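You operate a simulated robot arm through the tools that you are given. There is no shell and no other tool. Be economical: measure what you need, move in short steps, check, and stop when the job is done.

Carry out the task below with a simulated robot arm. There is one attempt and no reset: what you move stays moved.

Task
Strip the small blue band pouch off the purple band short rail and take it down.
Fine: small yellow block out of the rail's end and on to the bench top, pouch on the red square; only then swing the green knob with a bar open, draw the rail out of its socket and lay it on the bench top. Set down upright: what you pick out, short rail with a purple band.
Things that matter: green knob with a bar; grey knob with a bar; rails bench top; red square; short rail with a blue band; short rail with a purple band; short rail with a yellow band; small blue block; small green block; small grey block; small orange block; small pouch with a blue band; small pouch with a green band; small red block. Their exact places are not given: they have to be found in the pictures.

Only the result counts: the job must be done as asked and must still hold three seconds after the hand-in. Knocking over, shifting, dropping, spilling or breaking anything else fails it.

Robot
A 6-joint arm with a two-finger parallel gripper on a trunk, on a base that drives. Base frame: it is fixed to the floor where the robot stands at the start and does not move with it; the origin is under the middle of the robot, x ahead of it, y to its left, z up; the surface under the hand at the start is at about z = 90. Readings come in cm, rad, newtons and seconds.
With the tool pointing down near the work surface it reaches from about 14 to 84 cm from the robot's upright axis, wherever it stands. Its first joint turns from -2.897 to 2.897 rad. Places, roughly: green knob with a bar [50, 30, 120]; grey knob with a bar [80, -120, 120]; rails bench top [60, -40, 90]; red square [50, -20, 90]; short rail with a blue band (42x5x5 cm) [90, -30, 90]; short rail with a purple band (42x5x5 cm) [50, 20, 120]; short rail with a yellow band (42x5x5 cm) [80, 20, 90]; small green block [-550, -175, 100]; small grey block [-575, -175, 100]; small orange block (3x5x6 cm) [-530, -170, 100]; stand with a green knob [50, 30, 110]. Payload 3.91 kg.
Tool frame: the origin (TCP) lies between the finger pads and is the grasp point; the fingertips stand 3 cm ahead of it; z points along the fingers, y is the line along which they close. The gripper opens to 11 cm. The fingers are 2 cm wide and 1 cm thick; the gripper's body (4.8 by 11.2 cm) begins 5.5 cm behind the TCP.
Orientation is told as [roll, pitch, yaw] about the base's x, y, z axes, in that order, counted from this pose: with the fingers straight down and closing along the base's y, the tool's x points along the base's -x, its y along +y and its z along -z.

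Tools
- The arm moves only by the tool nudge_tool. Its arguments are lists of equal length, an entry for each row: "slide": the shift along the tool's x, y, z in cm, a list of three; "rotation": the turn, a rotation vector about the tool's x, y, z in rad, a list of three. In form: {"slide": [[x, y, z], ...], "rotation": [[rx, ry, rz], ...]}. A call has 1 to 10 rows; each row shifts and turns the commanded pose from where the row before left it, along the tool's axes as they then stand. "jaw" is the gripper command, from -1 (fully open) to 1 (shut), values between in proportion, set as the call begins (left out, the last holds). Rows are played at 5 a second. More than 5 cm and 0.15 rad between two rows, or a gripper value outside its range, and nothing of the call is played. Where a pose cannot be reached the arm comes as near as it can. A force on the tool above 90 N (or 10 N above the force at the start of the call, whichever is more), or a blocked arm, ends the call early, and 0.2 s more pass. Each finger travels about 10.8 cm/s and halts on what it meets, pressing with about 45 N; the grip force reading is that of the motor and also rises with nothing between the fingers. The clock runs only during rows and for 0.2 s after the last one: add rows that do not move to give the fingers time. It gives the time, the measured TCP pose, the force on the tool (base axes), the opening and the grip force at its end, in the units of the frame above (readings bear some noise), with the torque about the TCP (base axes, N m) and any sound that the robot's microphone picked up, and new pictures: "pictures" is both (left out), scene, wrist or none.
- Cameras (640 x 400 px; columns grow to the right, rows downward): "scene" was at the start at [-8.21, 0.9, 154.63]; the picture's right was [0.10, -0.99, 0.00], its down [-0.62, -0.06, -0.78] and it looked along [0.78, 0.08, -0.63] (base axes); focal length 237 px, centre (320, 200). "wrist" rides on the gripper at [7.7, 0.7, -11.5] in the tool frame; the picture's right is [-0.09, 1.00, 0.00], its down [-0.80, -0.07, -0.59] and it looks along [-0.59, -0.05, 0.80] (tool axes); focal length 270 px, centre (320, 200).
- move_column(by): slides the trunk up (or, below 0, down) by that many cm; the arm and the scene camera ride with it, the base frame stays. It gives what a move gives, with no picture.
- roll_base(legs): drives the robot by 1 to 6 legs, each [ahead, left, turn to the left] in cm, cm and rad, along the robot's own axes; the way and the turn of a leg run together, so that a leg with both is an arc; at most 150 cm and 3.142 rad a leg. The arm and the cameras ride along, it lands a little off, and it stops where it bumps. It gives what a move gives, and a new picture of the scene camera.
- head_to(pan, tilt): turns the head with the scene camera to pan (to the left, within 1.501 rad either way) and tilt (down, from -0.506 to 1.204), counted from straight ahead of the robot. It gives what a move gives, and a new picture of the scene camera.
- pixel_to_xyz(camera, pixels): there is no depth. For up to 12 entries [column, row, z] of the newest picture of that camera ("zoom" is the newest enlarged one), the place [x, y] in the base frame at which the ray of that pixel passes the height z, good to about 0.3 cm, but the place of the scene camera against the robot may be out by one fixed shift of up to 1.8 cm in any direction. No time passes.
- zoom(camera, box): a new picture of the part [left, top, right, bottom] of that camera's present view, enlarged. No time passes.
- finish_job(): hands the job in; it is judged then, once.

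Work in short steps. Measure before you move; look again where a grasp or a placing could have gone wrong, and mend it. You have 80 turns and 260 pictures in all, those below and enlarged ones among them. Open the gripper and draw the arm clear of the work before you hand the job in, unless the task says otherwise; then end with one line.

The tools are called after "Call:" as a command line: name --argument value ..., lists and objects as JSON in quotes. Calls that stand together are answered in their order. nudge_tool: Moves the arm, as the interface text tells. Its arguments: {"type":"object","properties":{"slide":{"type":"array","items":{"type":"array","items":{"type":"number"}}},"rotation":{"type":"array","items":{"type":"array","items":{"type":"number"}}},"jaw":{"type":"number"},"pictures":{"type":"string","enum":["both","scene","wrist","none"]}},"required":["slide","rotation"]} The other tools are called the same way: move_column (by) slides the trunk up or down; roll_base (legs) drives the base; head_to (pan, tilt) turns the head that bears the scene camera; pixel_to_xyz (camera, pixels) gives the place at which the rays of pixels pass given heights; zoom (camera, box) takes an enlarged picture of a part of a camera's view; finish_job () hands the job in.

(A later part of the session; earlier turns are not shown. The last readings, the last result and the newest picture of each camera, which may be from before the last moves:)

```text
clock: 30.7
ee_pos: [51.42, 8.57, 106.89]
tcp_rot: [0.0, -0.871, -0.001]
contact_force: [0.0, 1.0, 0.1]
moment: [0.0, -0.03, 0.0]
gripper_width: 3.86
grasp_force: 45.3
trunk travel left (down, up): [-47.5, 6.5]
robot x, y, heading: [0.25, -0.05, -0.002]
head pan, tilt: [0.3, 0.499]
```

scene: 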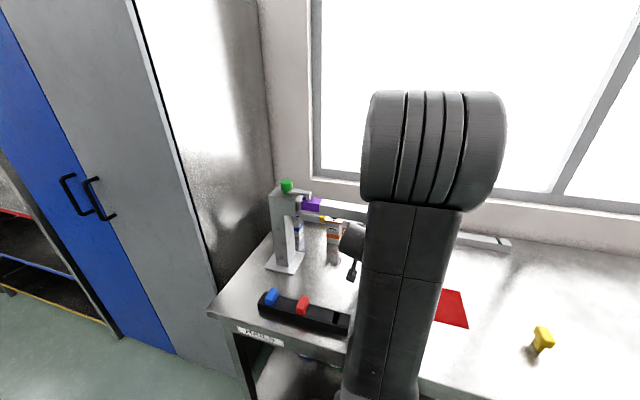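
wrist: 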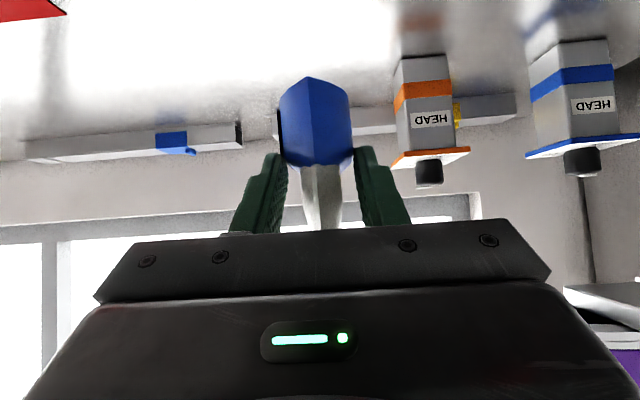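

Forces are back to zero. I test sliding with the base: 4 cm to the right.

Call:
roll_base --legs '[[0, -4, 0]]'

```text
clock: 31.6
ee_pos: [51.5, 4.59, 107.03]
tcp_rot: [0.001, -0.873, 0.0]
contact_force: [0.0, 0.4, -1.0]
moment: [0.04, 0.0, 0.02]
gripper_width: 3.89
grasp_force: 45.2
trunk travel left (down, up): [-47.5, 6.5]
robot x, y, heading: [-0.12, -3.89, 0.001]
head pan, tilt: [0.3, 0.499]
```

scene: 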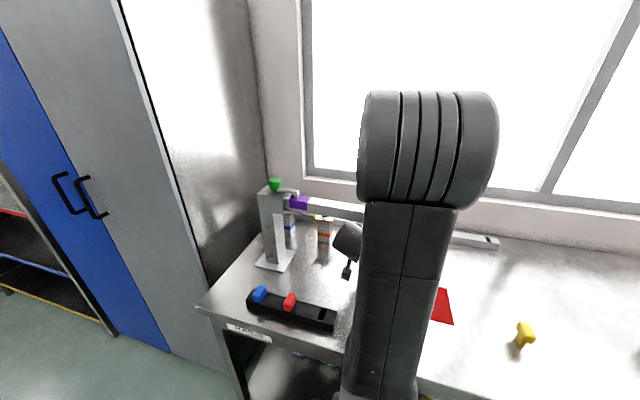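

It slides freely. I drive a further 23.7 cm right in two legs so the pouch leaves the rail and comes over the square.

Call:
roll_base --legs '[[0, -12, 0], [0, -11.7, 0]]'

Call:
zoom --camera "wrist" --box '[0, 0, 640, 400]'

```text
clock: 33.7
ee_pos: [51.53, -19.09, 107.03]
tcp_rot: [0.001, -0.872, -0.002]
contact_force: [-0.5, 1.1, -0.6]
moment: [0.02, 0.01, -0.01]
gripper_width: 3.84
grasp_force: 45.3
trunk travel left (down, up): [-47.5, 6.5]
robot x, y, heading: [-0.25, -27.56, -0.004]
head pan, tilt: [0.3, 0.499]
```

scene: 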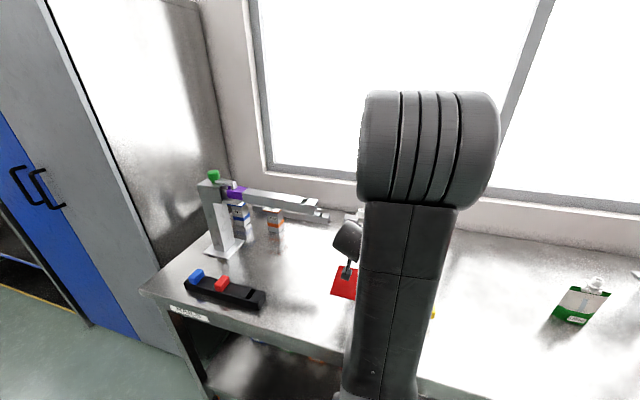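

```text
1.00 times, centred on (320, 200) of wrist (not enlarged: the box is as wide or as high as the picture)
```

zoom: 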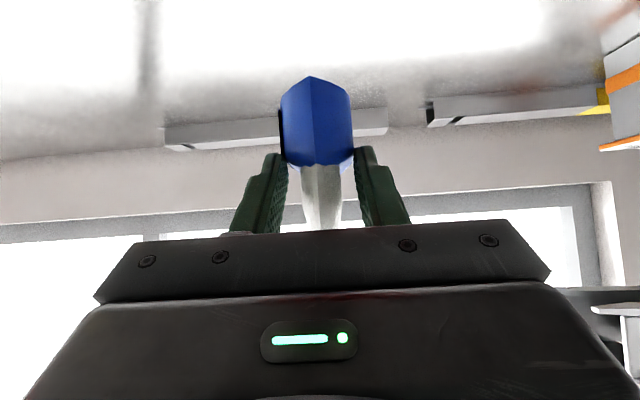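

The pouch is free and gripped. I back the base 2.7 cm to centre over the square, then lower with the column.

Call:
roll_base --legs '[[-2.7, 0, 0]]'

Call:
move_column --by -9

Call:
zoom --camera "wrist" --box '[0, 0, 640, 400]'

Call:
zoom --camera "scene" --box '[260, 200, 460, 340]'

```text
clock: 34.5
ee_pos: [48.72, -18.92, 107.12]
tcp_rot: [0.001, -0.875, -0.001]
contact_force: [0.0, 0.0, 0.0]
moment: [-0.02, 0.02, 0.03]
gripper_width: 3.86
grasp_force: 44.8
trunk travel left (down, up): [-47.5, 6.5]
robot x, y, heading: [-2.59, -27.74, -0.001]
head pan, tilt: [0.3, 0.499]
```

scene: 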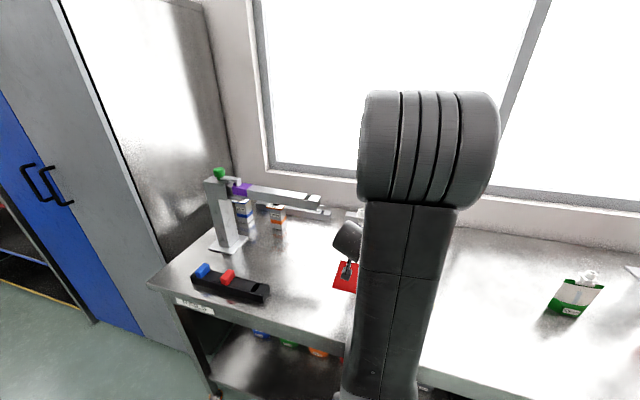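

```text
clock: 35.7
ee_pos: [48.79, -19.06, 98.14]
tcp_rot: [0.001, -0.877, 0.0]
contact_force: [-0.5, -0.6, -1.2]
moment: [-0.02, 0.02, -0.02]
gripper_width: 3.86
grasp_force: 45.4
trunk travel left (down, up): [-38.5, 15.5]
robot x, y, heading: [-2.79, -27.22, 0.002]
head pan, tilt: [0.3, 0.499]
```

```text
1.00 times, centred on (320, 200) of wrist (not enlarged: the box is as wide or as high as the picture)
```

zoom: 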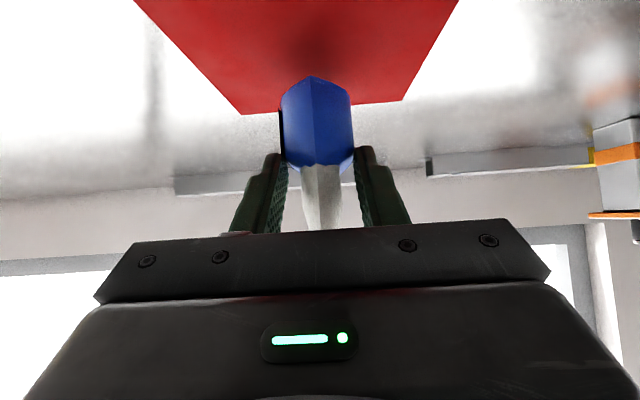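

```text
2.86 times, centred on (360, 270) of scene
```

zoom: 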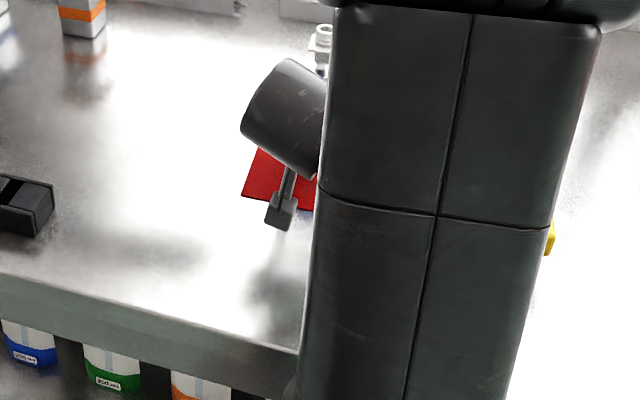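

The pouch is over the square (spanning columns 240–405 beneath it). I lower further, watching force.

Call:
move_column --by -1.5

Call:
move_column --by -0.5

Call:
zoom --camera "wrist" --box '[200, 0, 440, 150]'

```text
clock: 36.4
ee_pos: [48.84, -18.95, 96.49]
tcp_rot: [0.001, -0.875, -0.001]
contact_force: [-0.3, 0.0, -0.4]
moment: [-0.03, -0.01, -0.02]
gripper_width: 3.84
grasp_force: 44.6
trunk travel left (down, up): [-37.0, 17.0]
robot x, y, heading: [-2.82, -27.51, -0.001]
head pan, tilt: [0.3, 0.499]
```

```text
clock: 36.9
ee_pos: [48.88, -19.0, 96.03]
tcp_rot: [0.0, -0.875, -0.001]
contact_force: [-0.7, 0.2, -0.5]
moment: [0.02, 0.01, 0.03]
gripper_width: 3.87
grasp_force: 44.6
trunk travel left (down, up): [-36.5, 17.5]
robot x, y, heading: [-2.51, -27.67, 0.001]
head pan, tilt: [0.3, 0.499]
```

```text
2.67 times, centred on (320, 75) of wrist
```

zoom: 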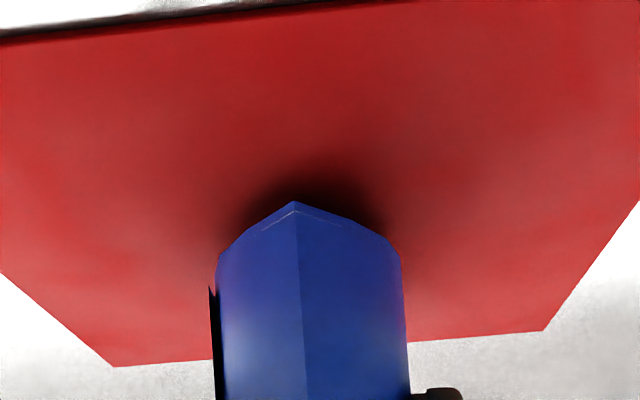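

Almost down. I lower by 0.3 at a time until the force rises.

Call:
move_column --by -0.3

Call:
move_column --by -0.3

Call:
zoom --camera "wrist" --box '[200, 0, 440, 150]'

```text
clock: 37.4
ee_pos: [48.85, -18.92, 95.83]
tcp_rot: [0.001, -0.873, -0.003]
contact_force: [0.0, 1.1, -0.3]
moment: [0.02, 0.05, 0.0]
gripper_width: 3.86
grasp_force: 44.9
trunk travel left (down, up): [-36.2, 17.8]
robot x, y, heading: [-2.56, -27.38, -0.003]
head pan, tilt: [0.3, 0.499]
```

```text
clock: 38.0
ee_pos: [48.77, -18.96, 95.46]
tcp_rot: [0.0, -0.874, -0.002]
contact_force: [-1.4, 0.9, -0.7]
moment: [-0.02, -0.01, -0.02]
gripper_width: 3.88
grasp_force: 45.0
trunk travel left (down, up): [-35.9, 18.1]
robot x, y, heading: [-2.57, -27.56, -0.002]
head pan, tilt: [0.3, 0.499]
```

```text
2.67 times, centred on (320, 75) of wrist
```

zoom: 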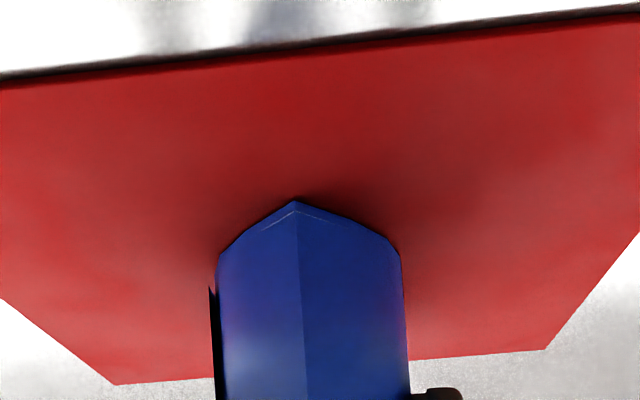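

Call:
move_column --by -0.3

Call:
move_column --by -0.25

```text
clock: 38.5
ee_pos: [48.86, -18.97, 95.19]
tcp_rot: [0.002, -0.877, -0.002]
contact_force: [-0.5, 0.8, 4.7]
moment: [0.0, 0.04, 0.01]
gripper_width: 3.87
grasp_force: 44.9
trunk travel left (down, up): [-35.6, 18.4]
robot x, y, heading: [-2.82, -27.63, 0.001]
head pan, tilt: [0.3, 0.499]
```

```text
clock: 39.0
ee_pos: [48.79, -19.04, 95.09]
tcp_rot: [0.0, -0.879, -0.002]
contact_force: [-0.6, 0.0, 23.2]
moment: [0.07, 0.14, 0.01]
gripper_width: 3.86
grasp_force: 45.5
trunk travel left (down, up): [-35.4, 18.7]
robot x, y, heading: [-2.63, -27.54, -0.004]
head pan, tilt: [0.3, 0.499]
```

The pouch touches down (23 N). I ease up 0.25 cm and open in stages.

Call:
move_column --by 0.2

Call:
nudge_tool --slide '[[0, 0, 0], [0, 0, 0], [0, 0, 0]]' --rotation '[[0, 0, 0], [0, 0, 0], [0, 0, 0]]' --jaw 0.15 --pictures "wrist"

Call:
nudge_tool --slide '[[0, 0, 0], [0, 0, 0], [0, 0, 0], [0, 0, 0], [0, 0, 0]]' --rotation '[[0, 0, 0], [0, 0, 0], [0, 0, 0], [0, 0, 0], [0, 0, 0]]' --jaw -1 --pictures "wrist"

```text
clock: 39.5
ee_pos: [48.63, -18.98, 95.18]
tcp_rot: [0.0, -0.877, -0.001]
contact_force: [3.7, 0.0, 17.9]
moment: [0.01, -0.3, -0.01]
gripper_width: 3.86
grasp_force: 44.9
trunk travel left (down, up): [-35.6, 18.5]
robot x, y, heading: [-2.52, -27.36, -0.0]
head pan, tilt: [0.3, 0.499]
```

```text
clock: 40.3
ee_pos: [48.75, -18.87, 95.15]
tcp_rot: [0.001, -0.873, -0.003]
contact_force: [-0.7, -0.2, 1.0]
moment: [-0.01, -0.01, 0.0]
gripper_width: 4.67
grasp_force: 0.0
trunk travel left (down, up): [-35.6, 18.5]
robot x, y, heading: [-2.47, -27.55, 0.001]
head pan, tilt: [0.3, 0.499]
```

wrist: 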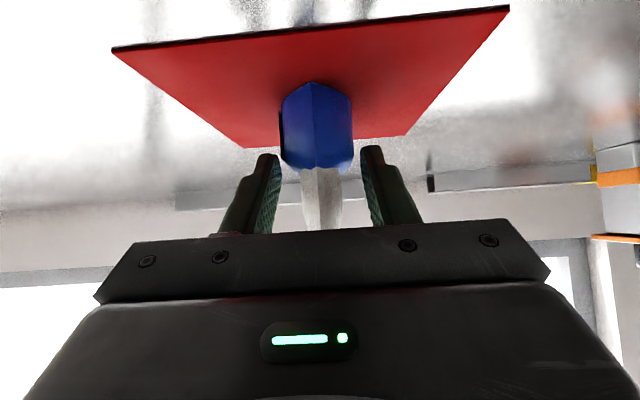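

```text
clock: 41.5
ee_pos: [48.86, -18.86, 95.17]
tcp_rot: [0.001, -0.875, -0.002]
contact_force: [-0.1, -0.3, -0.5]
moment: [0.02, -0.02, -0.03]
gripper_width: 11.0
grasp_force: 0.1
trunk travel left (down, up): [-35.6, 18.5]
robot x, y, heading: [-2.79, -27.34, -0.0]
head pan, tilt: [0.3, 0.499]
```

wrist: 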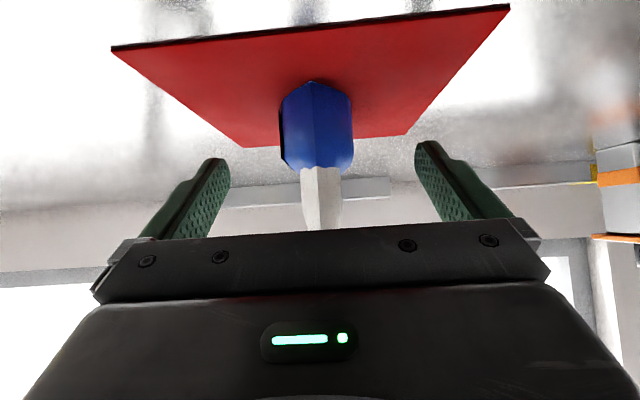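

The pouch stands on the square. I retract along the tool axis, 16 cm.

Call:
nudge_tool --slide '[[0, 0, -4], [0, 0, -4], [0, 0, -4], [0, 0, -4]]' --rotation '[[0, 0, 0], [0, 0, 0], [0, 0, 0], [0, 0, 0]]'

```text
clock: 42.5
ee_pos: [36.7, -18.99, 105.16]
tcp_rot: [-0.011, -0.867, 0.005]
contact_force: [0.8, -0.5, -0.5]
moment: [0.0, 0.02, 0.01]
gripper_width: 11.0
grasp_force: 0.0
trunk travel left (down, up): [-35.6, 18.5]
robot x, y, heading: [-2.61, -27.33, 0.004]
head pan, tilt: [0.3, 0.499]
```

scene: 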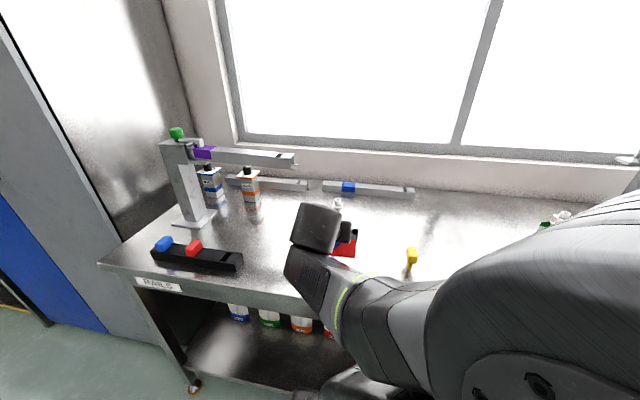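
wrist: 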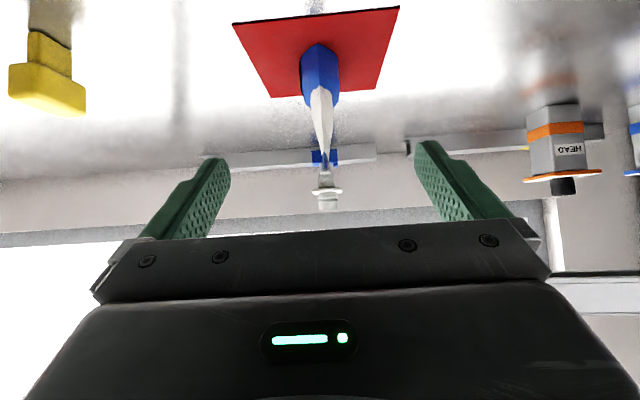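

Pouch is upright on the square. I raise the column for clearance, then turn the tool back to pointing down.

Call:
move_column --by 14

Call:
nudge_tool --slide '[[0, 0, 0], [0, 0, 0], [0, 0, 0], [0, 0, 0], [0, 0, 0], [0, 0, 0], [0, 0, 0]]' --rotation '[[0, 0.145, 0], [0, 0.145, 0], [0, 0.145, 0], [0, 0.145, 0], [0, 0.145, 0], [0, 0.145, 0], [0, 0, 0]]'

```text
clock: 44.2
ee_pos: [36.63, -18.94, 119.26]
tcp_rot: [-0.003, -0.87, 0.002]
contact_force: [0.0, -0.5, -0.8]
moment: [0.0, -0.01, 0.0]
gripper_width: 10.99
grasp_force: 0.0
trunk travel left (down, up): [-49.5, 4.5]
robot x, y, heading: [-2.73, -27.36, -0.001]
head pan, tilt: [0.3, 0.499]
```

```text
clock: 45.8
ee_pos: [36.58, -19.01, 119.58]
tcp_rot: [0.0, -0.003, 0.001]
contact_force: [-0.4, 0.1, -0.1]
moment: [-0.01, -0.02, 0.03]
gripper_width: 11.0
grasp_force: 0.1
trunk travel left (down, up): [-49.5, 4.5]
robot x, y, heading: [-2.76, -27.61, -0.003]
head pan, tilt: [0.3, 0.499]
```

scene: 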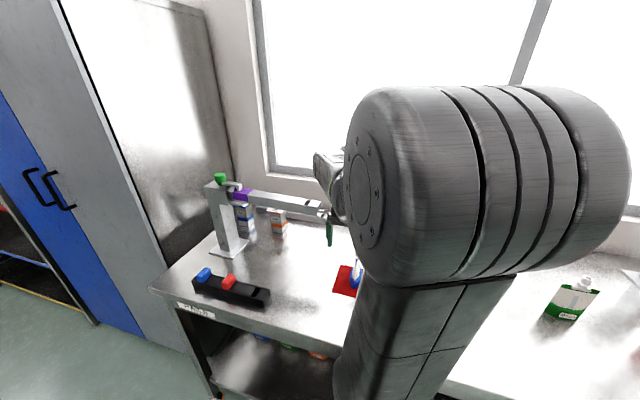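
wrist: 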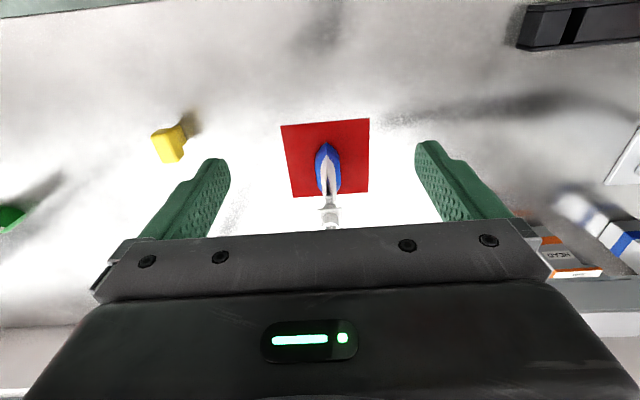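

All good: pouch standing within the square, block upright. I drive back left, then raise the hand for a look at the knob.

Call:
roll_base --legs '[[2.7, 27.5, 0]]'

Call:
nudge_tool --slide '[[0, 0, -4.5], [0, 0, -4.5], [0, 0, -4.5], [0, 0, -4.5], [-1, 4, 0], [-2, 4, 0], [-2, 4, 0], [0, 0, 0]]' --rotation '[[0, 0, 0], [0, 0, 0], [0, 0, 0], [0, 0, 0], [0, 0, 0], [0, 0, 0], [0, 0, 0], [0, 0, 0]]'

```text
clock: 47.7
ee_pos: [39.27, 8.53, 119.36]
tcp_rot: [0.0, -0.004, 0.0]
contact_force: [0.5, -0.4, 0.2]
moment: [-0.03, -0.03, 0.0]
gripper_width: 11.01
grasp_force: 0.1
trunk travel left (down, up): [-49.5, 4.5]
robot x, y, heading: [-0.17, 0.1, -0.002]
head pan, tilt: [0.3, 0.499]
```

scene: 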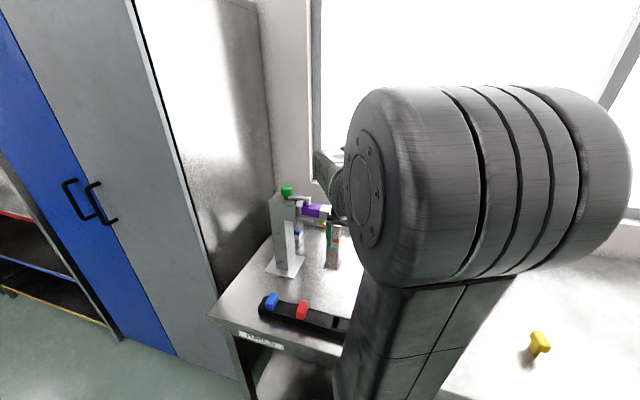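

```text
clock: 49.5
ee_pos: [44.08, 20.3, 137.48]
tcp_rot: [0.0, -0.005, -0.002]
contact_force: [-0.2, -0.3, -0.1]
moment: [0.0, -0.01, -0.03]
gripper_width: 11.02
grasp_force: 0.2
trunk travel left (down, up): [-49.5, 4.5]
robot x, y, heading: [-0.04, -0.39, -0.002]
head pan, tilt: [0.3, 0.499]
```

scene: 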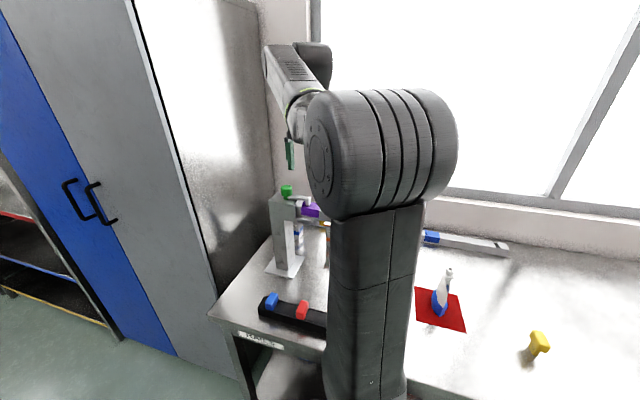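
wrist: 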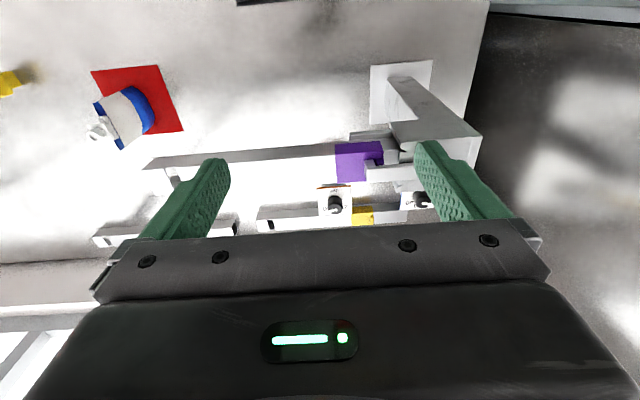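

I enlarge the socket region of the wrist picture.

Call:
zoom --camera "wrist" --box '[320, 50, 500, 240]'

Call:
nudge_tool --slide '[[0, 4, 0], [0, 4, 0], [0, 0, 0]]' --rotation '[[0, 0, 0], [0, 0, 0], [0, 0, 0]]' --pictures "wrist"

Call:
zoom --camera "wrist" --box '[240, 80, 440, 220]'

```text
2.11 times, centred on (410, 145) of wrist
```

zoom: 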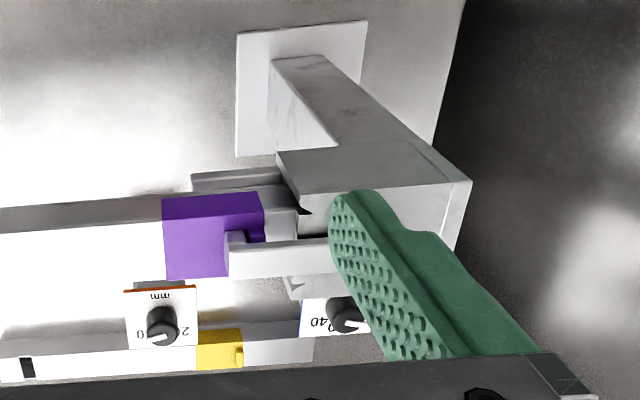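

```text
clock: 50.3
ee_pos: [44.36, 28.5, 137.53]
tcp_rot: [0.0, -0.004, -0.001]
contact_force: [-0.5, -0.5, 0.6]
moment: [-0.02, 0.02, 0.01]
gripper_width: 11.0
grasp_force: 0.0
trunk travel left (down, up): [-49.5, 4.5]
robot x, y, heading: [0.17, -0.35, 0.003]
head pan, tilt: [0.3, 0.499]
```

wrist: 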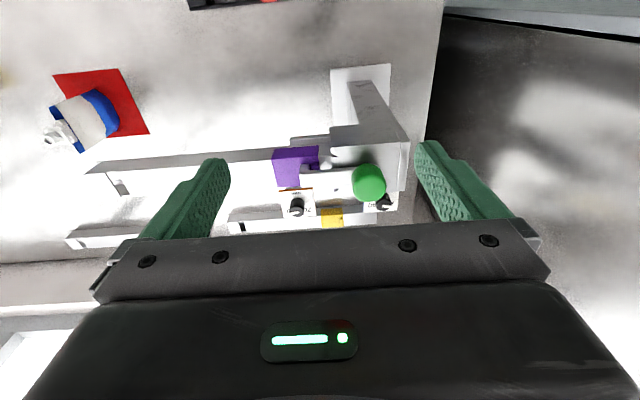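

```text
2.86 times, centred on (340, 150) of wrist
```

zoom: 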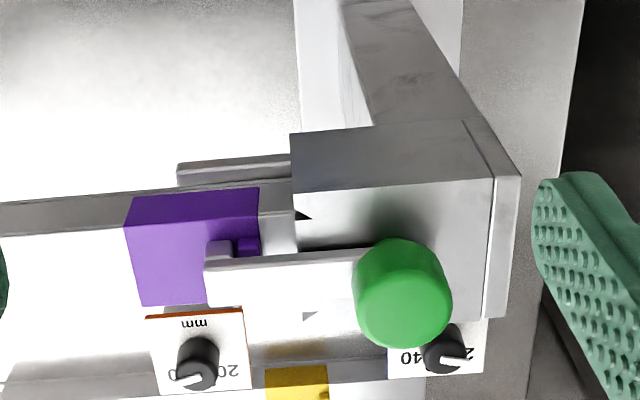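

The knob (≈(368,182)) with its bar ends in a hook on the rail side of a purple stud. I measure it.

Call:
pixel_to_xyz --camera "wrist" --pixels '[[368.7, 183, 122], [368.7, 183, 124], [353, 180, 124], [386, 180, 124], [306, 172, 120], [306, 172, 121.5], [315, 165, 119], [301, 188, 121], [301, 172, 121], [330, 171, 121], [330, 188, 121], [392, 192, 120]]'

```text
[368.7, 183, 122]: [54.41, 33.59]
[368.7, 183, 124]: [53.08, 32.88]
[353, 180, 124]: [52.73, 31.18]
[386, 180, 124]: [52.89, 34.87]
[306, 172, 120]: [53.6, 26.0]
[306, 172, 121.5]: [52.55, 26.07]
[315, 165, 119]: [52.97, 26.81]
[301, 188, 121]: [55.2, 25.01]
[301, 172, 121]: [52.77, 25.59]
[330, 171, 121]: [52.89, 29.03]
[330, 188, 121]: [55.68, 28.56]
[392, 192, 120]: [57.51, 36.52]
```

Knob axis ≈(53.3, 33.0), top ≈124; bar ends at y≈25. I turn the tool -90° about its axis so the fingers close along x with the camera on the free side, then position above the knob.

Call:
nudge_tool --slide '[[0, 0, 0], [0, 0, 0], [0, 0, 0], [0, 0, 0], [0, 0, 0], [0, 0, 0], [0, 0, 0], [0, 0, 0], [0, 0, 0], [0, 0, 0]]' --rotation '[[0, 0, -0.1428], [0, 0, -0.1428], [0, 0, -0.1428], [0, 0, -0.1428], [0, 0, -0.1428], [0, 0, -0.1428], [0, 0, -0.1428], [0, 0, -0.1428], [0, 0, -0.1428], [0, 0, -0.1428]]' --pictures "none"

Call:
nudge_tool --slide '[[0, 0, 0], [0, 0, 0]]' --rotation '[[0, 0, -0.1428], [0, 0, 0]]' --pictures "both"

```text
clock: 52.5
ee_pos: [44.07, 28.58, 137.42]
tcp_rot: [-0.004, 0.001, 1.429]
contact_force: [-1.1, 0.8, -0.3]
moment: [0.01, -0.02, 0.02]
gripper_width: 11.01
grasp_force: 0.0
trunk travel left (down, up): [-49.5, 4.5]
robot x, y, heading: [0.11, -0.03, -0.001]
head pan, tilt: [0.3, 0.499]
```

```text
clock: 53.1
ee_pos: [44.13, 28.53, 137.44]
tcp_rot: [-0.002, 0.0, 1.571]
contact_force: [0.5, 1.1, 0.2]
moment: [-0.03, -0.03, -0.03]
gripper_width: 11.0
grasp_force: 0.0
trunk travel left (down, up): [-49.5, 4.5]
robot x, y, heading: [0.16, -0.37, -0.005]
head pan, tilt: [0.3, 0.499]
```

scene: 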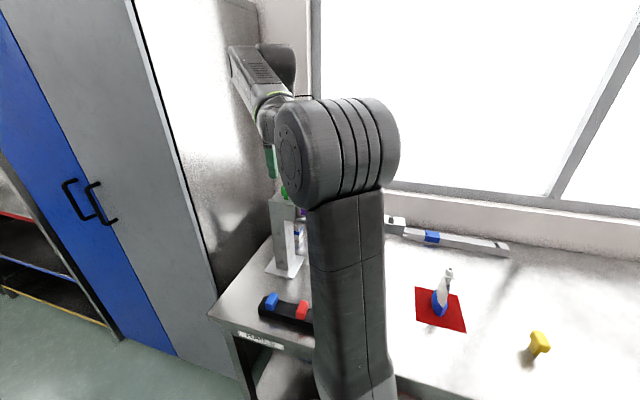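
wrist: 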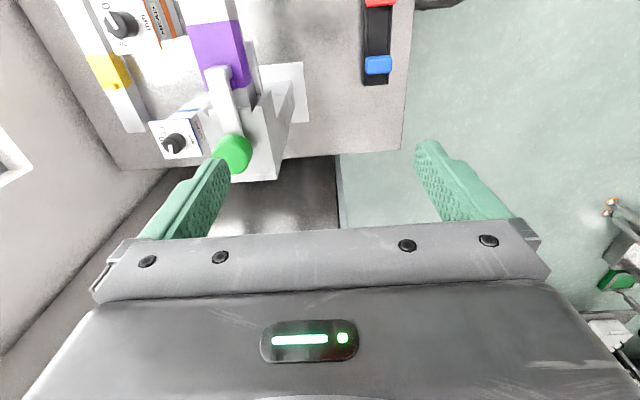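

Yaw is 90°, knob seen at (232,153). I shift over the knob (tool y -9.2, tool x -4.5) and check from above.

Call:
nudge_tool --slide '[[-1.5, -3, 0], [-1.5, -3, 0], [-1.5, -3.2, 0], [0, 0, 3], [0, 0, 2.5], [0, 0, 0]]' --rotation '[[0, 0, 0], [0, 0, 0], [0, 0, 0], [0, 0, 0], [0, 0, 0], [0, 0, 0]]' --pictures "both"

Call:
zoom --camera "wrist" --box '[220, 40, 440, 200]'

```text
clock: 54.5
ee_pos: [52.65, 32.44, 130.38]
tcp_rot: [-0.003, 0.0, 1.57]
contact_force: [-1.2, -0.2, 0.3]
moment: [-0.04, -0.01, -0.02]
gripper_width: 10.98
grasp_force: 0.1
out of reach, approached as far as the arm can: row 3
trunk travel left (down, up): [-49.5, 4.5]
robot x, y, heading: [-0.09, 0.33, 0.003]
head pan, tilt: [0.3, 0.499]
```

scene: 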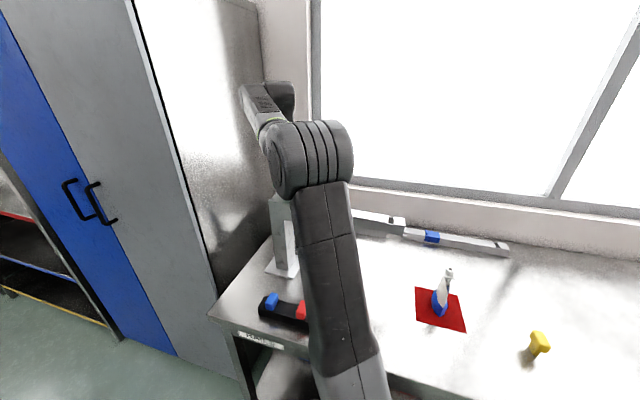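
wrist: 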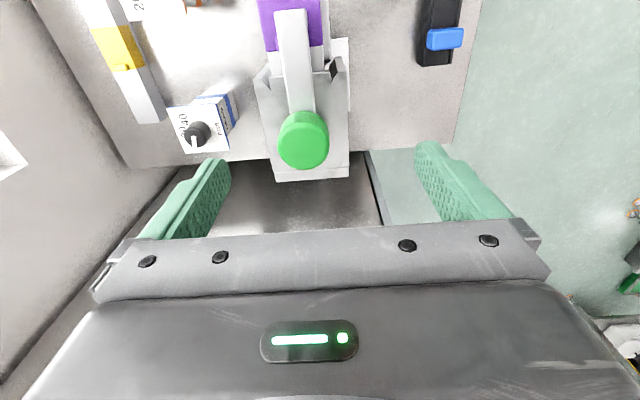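

```text
2.50 times, centred on (330, 120) of wrist
```

zoom: 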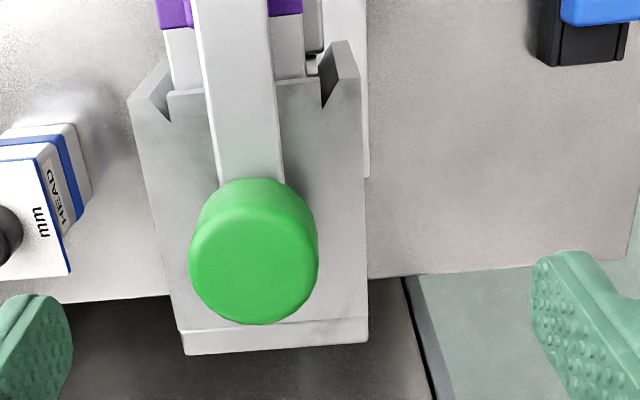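

I measure the knob top's centre and edges from this view.

Call:
pixel_to_xyz --camera "wrist" --pixels '[[303.2, 143, 123], [303.2, 143, 124], [303.2, 143, 125.5], [277, 142, 124], [328, 142, 124], [303, 169, 124], [303, 112, 121], [300, 10, 121]]'

```text
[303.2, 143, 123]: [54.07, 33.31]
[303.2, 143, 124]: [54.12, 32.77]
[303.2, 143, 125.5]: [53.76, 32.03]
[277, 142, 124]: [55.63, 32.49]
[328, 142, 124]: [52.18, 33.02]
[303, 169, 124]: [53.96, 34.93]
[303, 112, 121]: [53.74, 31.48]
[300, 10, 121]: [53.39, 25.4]
```

Both views agree: knob top z≈122.6, centre (54.0, 33.45). I centre on it and descend so the tips are about 2 cm down its side.

Call:
nudge_tool --slide '[[-0.5, -0.7, 1], [-0.5, -0.65, 1], [0, 0, 2.5], [0, 0, 1.5], [0, 0, 0]]' --rotation '[[0, 0, 0], [0, 0, 0], [0, 0, 0], [0, 0, 0], [0, 0, 0]]' --pictures "wrist"

```text
clock: 55.7
ee_pos: [54.0, 33.41, 124.28]
tcp_rot: [-0.002, 0.0, 1.569]
contact_force: [-0.6, 0.2, 0.5]
moment: [0.03, 0.02, 0.0]
gripper_width: 11.02
grasp_force: 0.1
trunk travel left (down, up): [-49.5, 4.5]
robot x, y, heading: [-0.46, -0.06, 0.001]
head pan, tilt: [0.3, 0.499]
```

wrist: 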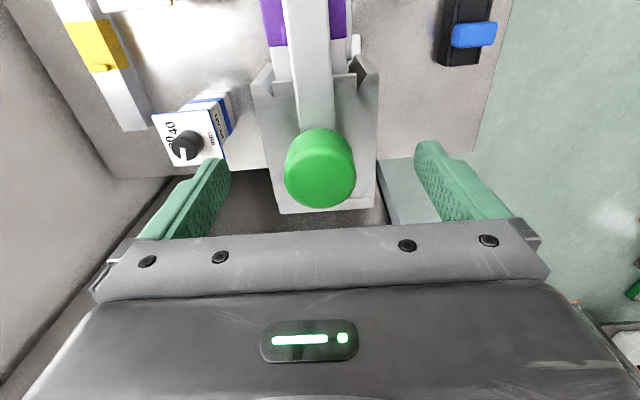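

Centred. I descend 0.9 cm and close.

Call:
nudge_tool --slide '[[0, 0, 0.9], [0, 0, 0]]' --rotation '[[0, 0, 0], [0, 0, 0]]' --pictures "none"

Call:
nudge_tool --slide '[[0, 0, 0], [0, 0, 0], [0, 0, 0], [0, 0, 0], [0, 0, 0]]' --rotation '[[0, 0, 0], [0, 0, 0], [0, 0, 0], [0, 0, 0], [0, 0, 0]]' --jaw 1 --pictures "wrist"

```text
clock: 56.3
ee_pos: [54.05, 33.34, 123.47]
tcp_rot: [-0.004, 0.0, 1.569]
contact_force: [0.1, -0.5, -1.1]
moment: [-0.03, -0.01, -0.01]
gripper_width: 11.0
grasp_force: 0.0
trunk travel left (down, up): [-49.5, 4.5]
robot x, y, heading: [-0.43, -0.19, 0.004]
head pan, tilt: [0.3, 0.499]
```

```text
clock: 57.5
ee_pos: [53.9, 33.42, 123.45]
tcp_rot: [-0.003, 0.002, 1.571]
contact_force: [-4.6, -0.5, -1.9]
moment: [-0.07, 0.78, -0.04]
gripper_width: 3.6
grasp_force: 45.1
trunk travel left (down, up): [-49.5, 4.5]
robot x, y, heading: [-0.1, -0.46, -0.002]
head pan, tilt: [0.3, 0.499]
```

wrist: 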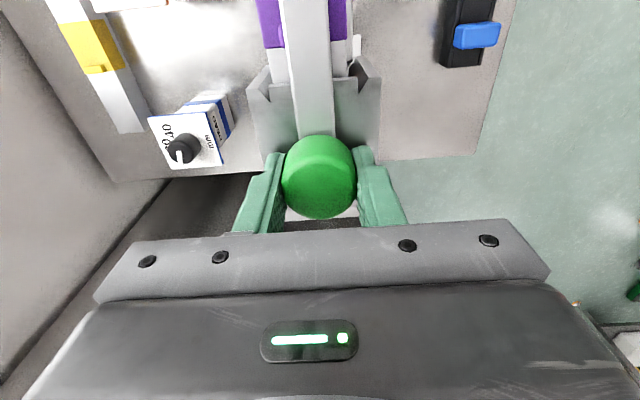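

Knob gripped (3.6 cm). I turn 0.3 rad clockwise from above (tool +z) as a test.

Call:
nudge_tool --slide '[[0, 0, 0], [0, 0, 0], [0, 0, 0], [0, 0, 0]]' --rotation '[[0, 0, 0.1], [0, 0, 0.1], [0, 0, 0.1], [0, 0, 0]]' --pictures "wrist"

```text
clock: 58.5
ee_pos: [54.09, 33.41, 123.39]
tcp_rot: [-0.003, -0.002, 1.268]
contact_force: [-0.2, -0.3, -1.2]
moment: [-1.04, 0.55, -0.03]
gripper_width: 3.59
grasp_force: 45.6
trunk travel left (down, up): [-49.5, 4.5]
robot x, y, heading: [0.09, -0.04, 0.001]
head pan, tilt: [0.3, 0.499]
```

wrist: 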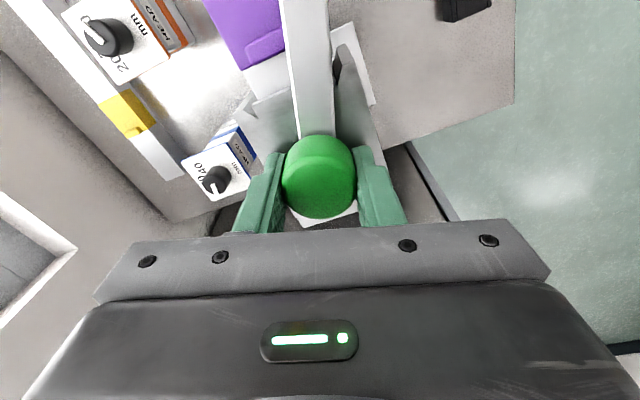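

The bar turns with the hand freely. I continue by 1.25 rad.

Call:
nudge_tool --slide '[[0, 0, 0], [0, 0, 0], [0, 0, 0], [0, 0, 0], [0, 0, 0], [0, 0, 0], [0, 0, 0], [0, 0, 0], [0, 0, 0], [0, 0, 0]]' --rotation '[[0, 0, 0.14], [0, 0, 0.14], [0, 0, 0.14], [0, 0, 0.14], [0, 0, 0.14], [0, 0, 0.14], [0, 0, 0.14], [0, 0, 0.14], [0, 0, 0.13], [0, 0, 0]]' --pictures "both"

```text
clock: 60.7
ee_pos: [54.29, 33.12, 123.45]
tcp_rot: [0.002, -0.004, 0.017]
contact_force: [14.5, -15.4, 2.9]
moment: [-0.51, -1.29, 0.04]
gripper_width: 3.59
grasp_force: 45.0
trunk travel left (down, up): [-49.5, 4.5]
robot x, y, heading: [-0.11, -0.16, -0.005]
head pan, tilt: [0.3, 0.499]
```

scene: 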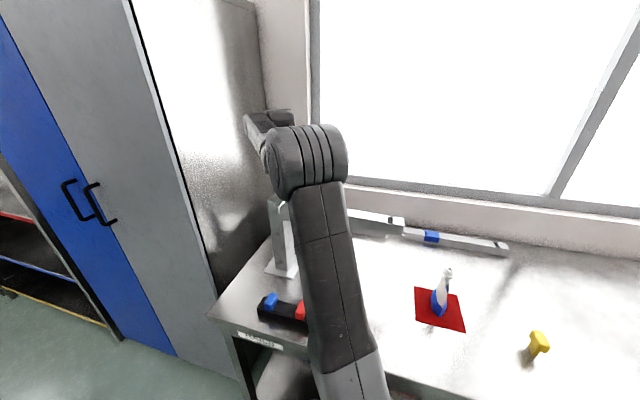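
wrist: 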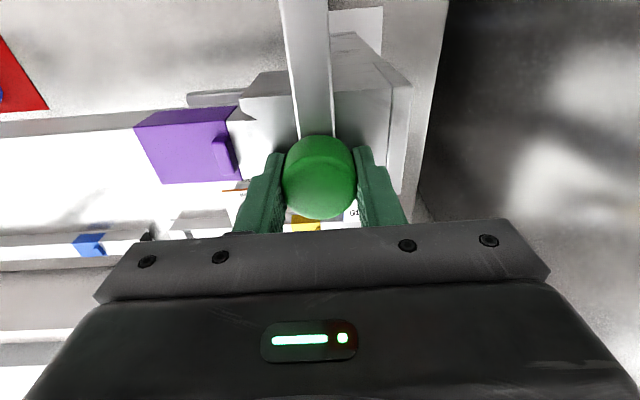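

The bar now points toward the robot, clear of the stud. I release and lift off.

Call:
nudge_tool --slide '[[0, 0, 0], [0, 0, 0], [0, 0, 0], [0, 0, 0], [0, 0, 0]]' --rotation '[[0, 0, 0], [0, 0, 0], [0, 0, 0], [0, 0, 0], [0, 0, 0]]' --jaw -1 --pictures "none"

Call:
nudge_tool --slide '[[0, 0, -3], [0, 0, -3], [0, -4.5, 0], [0, -4.5, 0], [0, -4.5, 0], [0, -4.5, 0], [0, -2, 0], [0, 0, 0]]' --rotation '[[0, 0, 0], [0, 0, 0], [0, 0, 0], [0, 0, 0], [0, 0, 0], [0, 0, 0], [0, 0, 0], [0, 0, 0]]' --pictures "both"

```text
clock: 61.9
ee_pos: [53.98, 33.43, 123.46]
tcp_rot: [0.001, -0.005, 0.021]
contact_force: [-0.2, -0.5, -0.8]
moment: [-0.01, 0.0, -0.02]
gripper_width: 11.0
grasp_force: 0.2
trunk travel left (down, up): [-49.5, 4.5]
robot x, y, heading: [-0.08, -0.06, 0.0]
head pan, tilt: [0.3, 0.499]
```

```text
clock: 63.7
ee_pos: [54.34, 13.44, 129.56]
tcp_rot: [0.0, -0.003, 0.019]
contact_force: [-0.4, -0.1, -0.8]
moment: [-0.03, -0.04, 0.01]
gripper_width: 11.0
grasp_force: 0.1
trunk travel left (down, up): [-49.5, 4.5]
robot x, y, heading: [0.07, -0.23, 0.0]
head pan, tilt: [0.3, 0.499]
```

scene: 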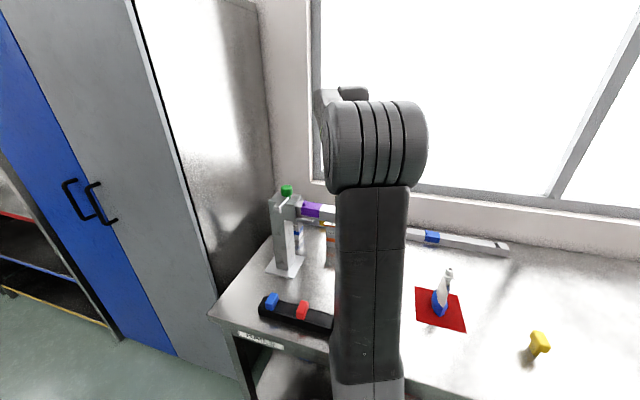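
wrist: 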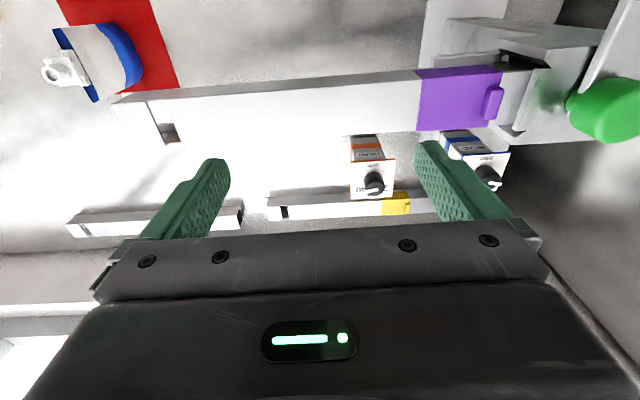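

The lock is open and the rail is clear. I measure the rail's line and the free bench area (blue rail etc.).

Call:
pixel_to_xyz --camera "wrist" --pixels '[[147, 101, 118.4], [415, 80, 118.4], [160, 142, 118.4], [415, 131, 118.4], [68, 225, 90], [243, 213, 90], [415, 80, 118.4], [500, 67, 118.4], [545, 60, 118.4], [42, 62, 103]]'

Call:
pixel_to_xyz --camera "scene" --pixels '[[410, 241, 90], [508, 255, 90], [448, 269, 104], [440, 315, 90], [540, 362, 90], [640, 300, 90]]'

```text
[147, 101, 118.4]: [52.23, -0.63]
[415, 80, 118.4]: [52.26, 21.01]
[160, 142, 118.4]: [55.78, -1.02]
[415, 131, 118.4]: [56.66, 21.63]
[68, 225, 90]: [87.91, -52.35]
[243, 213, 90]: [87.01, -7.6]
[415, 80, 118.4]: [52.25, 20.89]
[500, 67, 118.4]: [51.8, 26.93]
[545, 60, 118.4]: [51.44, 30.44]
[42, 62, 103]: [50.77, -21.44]
```

```text
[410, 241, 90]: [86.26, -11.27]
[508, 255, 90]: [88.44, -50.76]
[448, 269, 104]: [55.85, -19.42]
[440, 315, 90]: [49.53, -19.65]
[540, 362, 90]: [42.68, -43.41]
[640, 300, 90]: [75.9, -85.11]
```

Rail lies along y at x≈52.2–56.2, centre (54.1, ~17). The free laying strip is x 62–80. I turn the tool 90° above the rail.

Call:
nudge_tool --slide '[[0, 1, 0], [0, 1, 0], [0, 1.2, 0], [0, 0, 0], [0, 0, 0], [0, 0, 0], [0, 0, 0], [0, 0, 0], [0, 0, 0], [0, 0, 0]]' --rotation '[[0, 0, -0.145], [0, 0, -0.145], [0, 0, -0.145], [0, 0, -0.145], [0, 0, -0.145], [0, 0, -0.145], [0, 0, -0.145], [0, 0, -0.145], [0, 0, -0.145], [0, 0, -0.145]]' --pictures "none"

Call:
nudge_tool --slide '[[0, 0, 1], [0, 0, 0]]' --rotation '[[0, 0, -0.102], [0, 0, 0]]' --pictures "wrist"

```text
clock: 65.9
ee_pos: [53.8, 16.47, 129.42]
tcp_rot: [-0.003, 0.0, 1.475]
contact_force: [0.4, 0.0, 0.2]
moment: [0.01, 0.01, 0.0]
gripper_width: 10.97
grasp_force: 0.0
trunk travel left (down, up): [-49.5, 4.5]
robot x, y, heading: [-0.04, -0.22, -0.001]
head pan, tilt: [0.3, 0.499]
```

```text
clock: 66.5
ee_pos: [53.9, 16.51, 128.44]
tcp_rot: [-0.005, -0.001, 1.572]
contact_force: [0.2, 0.6, -0.4]
moment: [0.01, -0.01, -0.01]
gripper_width: 10.99
grasp_force: 0.1
trunk travel left (down, up): [-49.5, 4.5]
robot x, y, heading: [-0.25, 0.02, -0.001]
head pan, tilt: [0.3, 0.499]
```

wrist: 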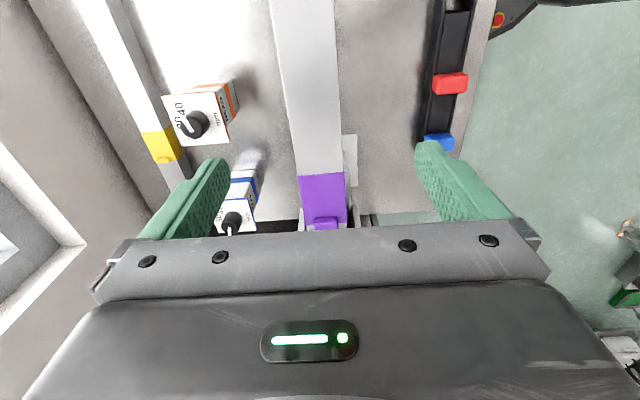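

Rail is centred between the fingers. I descend to z≈118 and grip.

Call:
nudge_tool --slide '[[0, 0, 4], [0, 0, 4], [0, 0, 2.3], [0, 0, 0]]' --rotation '[[0, 0, 0], [0, 0, 0], [0, 0, 0], [0, 0, 0]]' --pictures "wrist"

Call:
nudge_tool --slide '[[0, 0, 0], [0, 0, 0], [0, 0, 0], [0, 0, 0], [0, 0, 0]]' --rotation '[[0, 0, 0], [0, 0, 0], [0, 0, 0], [0, 0, 0], [0, 0, 0]]' --jaw 1 --pictures "wrist"

```text
clock: 67.5
ee_pos: [53.9, 16.61, 118.14]
tcp_rot: [-0.003, 0.0, 1.574]
contact_force: [-0.1, 0.7, 0.3]
moment: [-0.02, -0.01, 0.03]
gripper_width: 11.01
grasp_force: 0.1
trunk travel left (down, up): [-49.5, 4.5]
robot x, y, heading: [-0.12, 0.1, -0.002]
head pan, tilt: [0.3, 0.499]
```

wrist: 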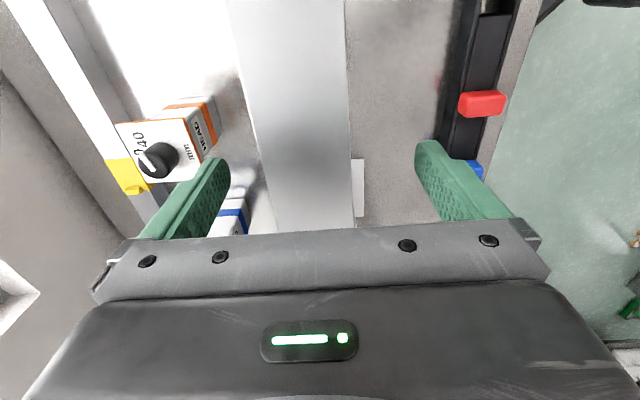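

```text
clock: 68.7
ee_pos: [53.73, 16.54, 118.21]
tcp_rot: [-0.005, 0.0, 1.573]
contact_force: [1.1, 0.9, 1.9]
moment: [-0.07, 0.15, -0.18]
gripper_width: 4.21
grasp_force: 44.5
trunk travel left (down, up): [-49.5, 4.5]
robot x, y, heading: [-0.21, 0.14, -0.004]
head pan, tilt: [0.3, 0.499]
```

wrist: 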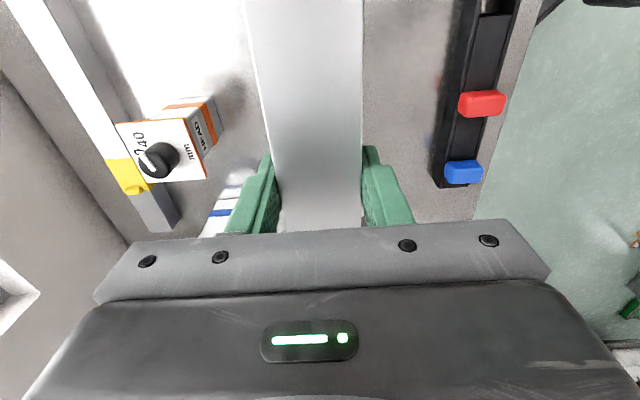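

Rail gripped (4.2 cm). I draw it along -y (tool +x), 3 cm first.

Call:
nudge_tool --slide '[[1, 0, 0], [1, 0, 0], [1, 0, 0], [0, 0, 0]]' --rotation '[[0, 0, 0], [0, 0, 0], [0, 0, 0], [0, 0, 0]]' --pictures "scene"

```text
clock: 69.7
ee_pos: [54.05, 13.57, 118.09]
tcp_rot: [-0.003, 0.0, 1.573]
contact_force: [0.0, -0.5, 0.5]
moment: [-0.01, 0.0, -0.02]
gripper_width: 4.19
grasp_force: 45.2
trunk travel left (down, up): [-49.5, 4.5]
robot x, y, heading: [0.15, -0.12, -0.0]
head pan, tilt: [0.3, 0.499]
```

scene: 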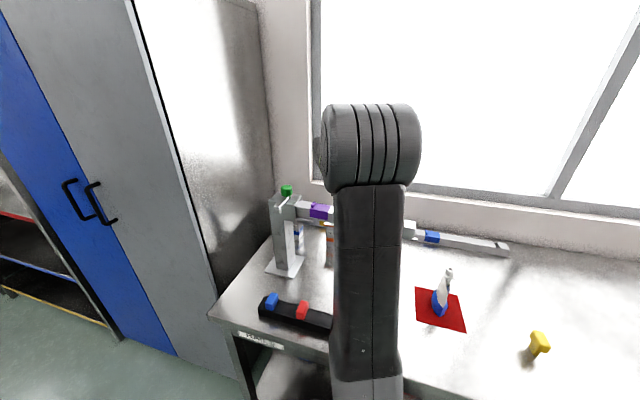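

It slides freely. I draw another 14 cm.

Call:
nudge_tool --slide '[[2, 0, 0], [2, 0, 0], [2, 0, 0], [2, 0, 0], [2, 0, 0], [2, 0, 0], [2, 0, 0], [0, 0, 0]]' --rotation '[[0, 0, 0], [0, 0, 0], [0, 0, 0], [0, 0, 0], [0, 0, 0], [0, 0, 0], [0, 0, 0], [0, 0, 0]]' --pictures "both"

Call:
zoom --camera "scene" --box '[240, 160, 520, 350]'

```text
clock: 71.5
ee_pos: [53.91, -0.47, 118.21]
tcp_rot: [-0.005, 0.0, 1.574]
contact_force: [-0.1, -0.5, -0.7]
moment: [-0.06, -0.04, 0.02]
gripper_width: 4.21
grasp_force: 45.0
trunk travel left (down, up): [-49.5, 4.5]
robot x, y, heading: [-0.12, -0.11, 0.001]
head pan, tilt: [0.3, 0.499]
```

scene: 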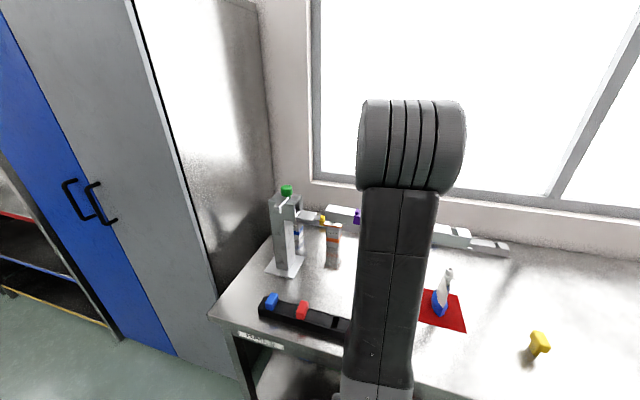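
wrist: 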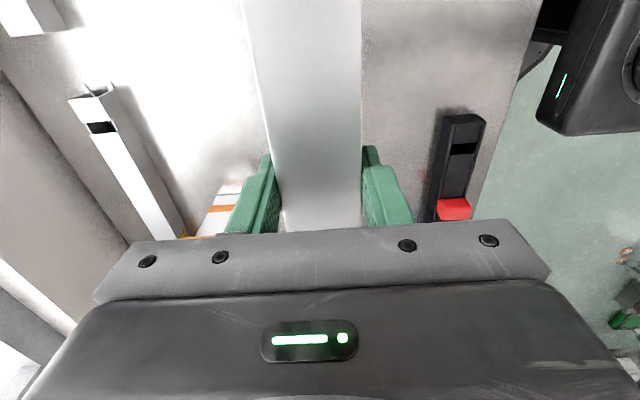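

```text
2.11 times, centred on (380, 255) of scene
```

zoom: 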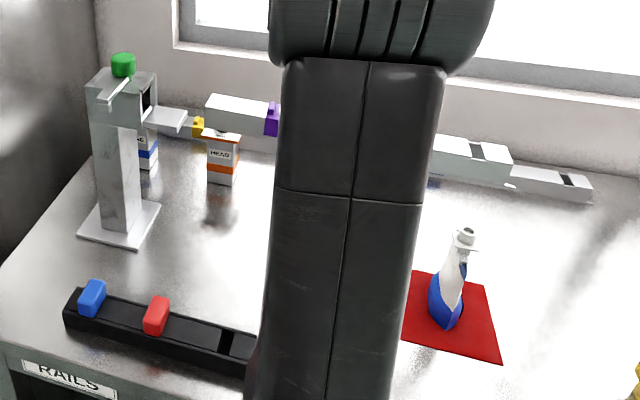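

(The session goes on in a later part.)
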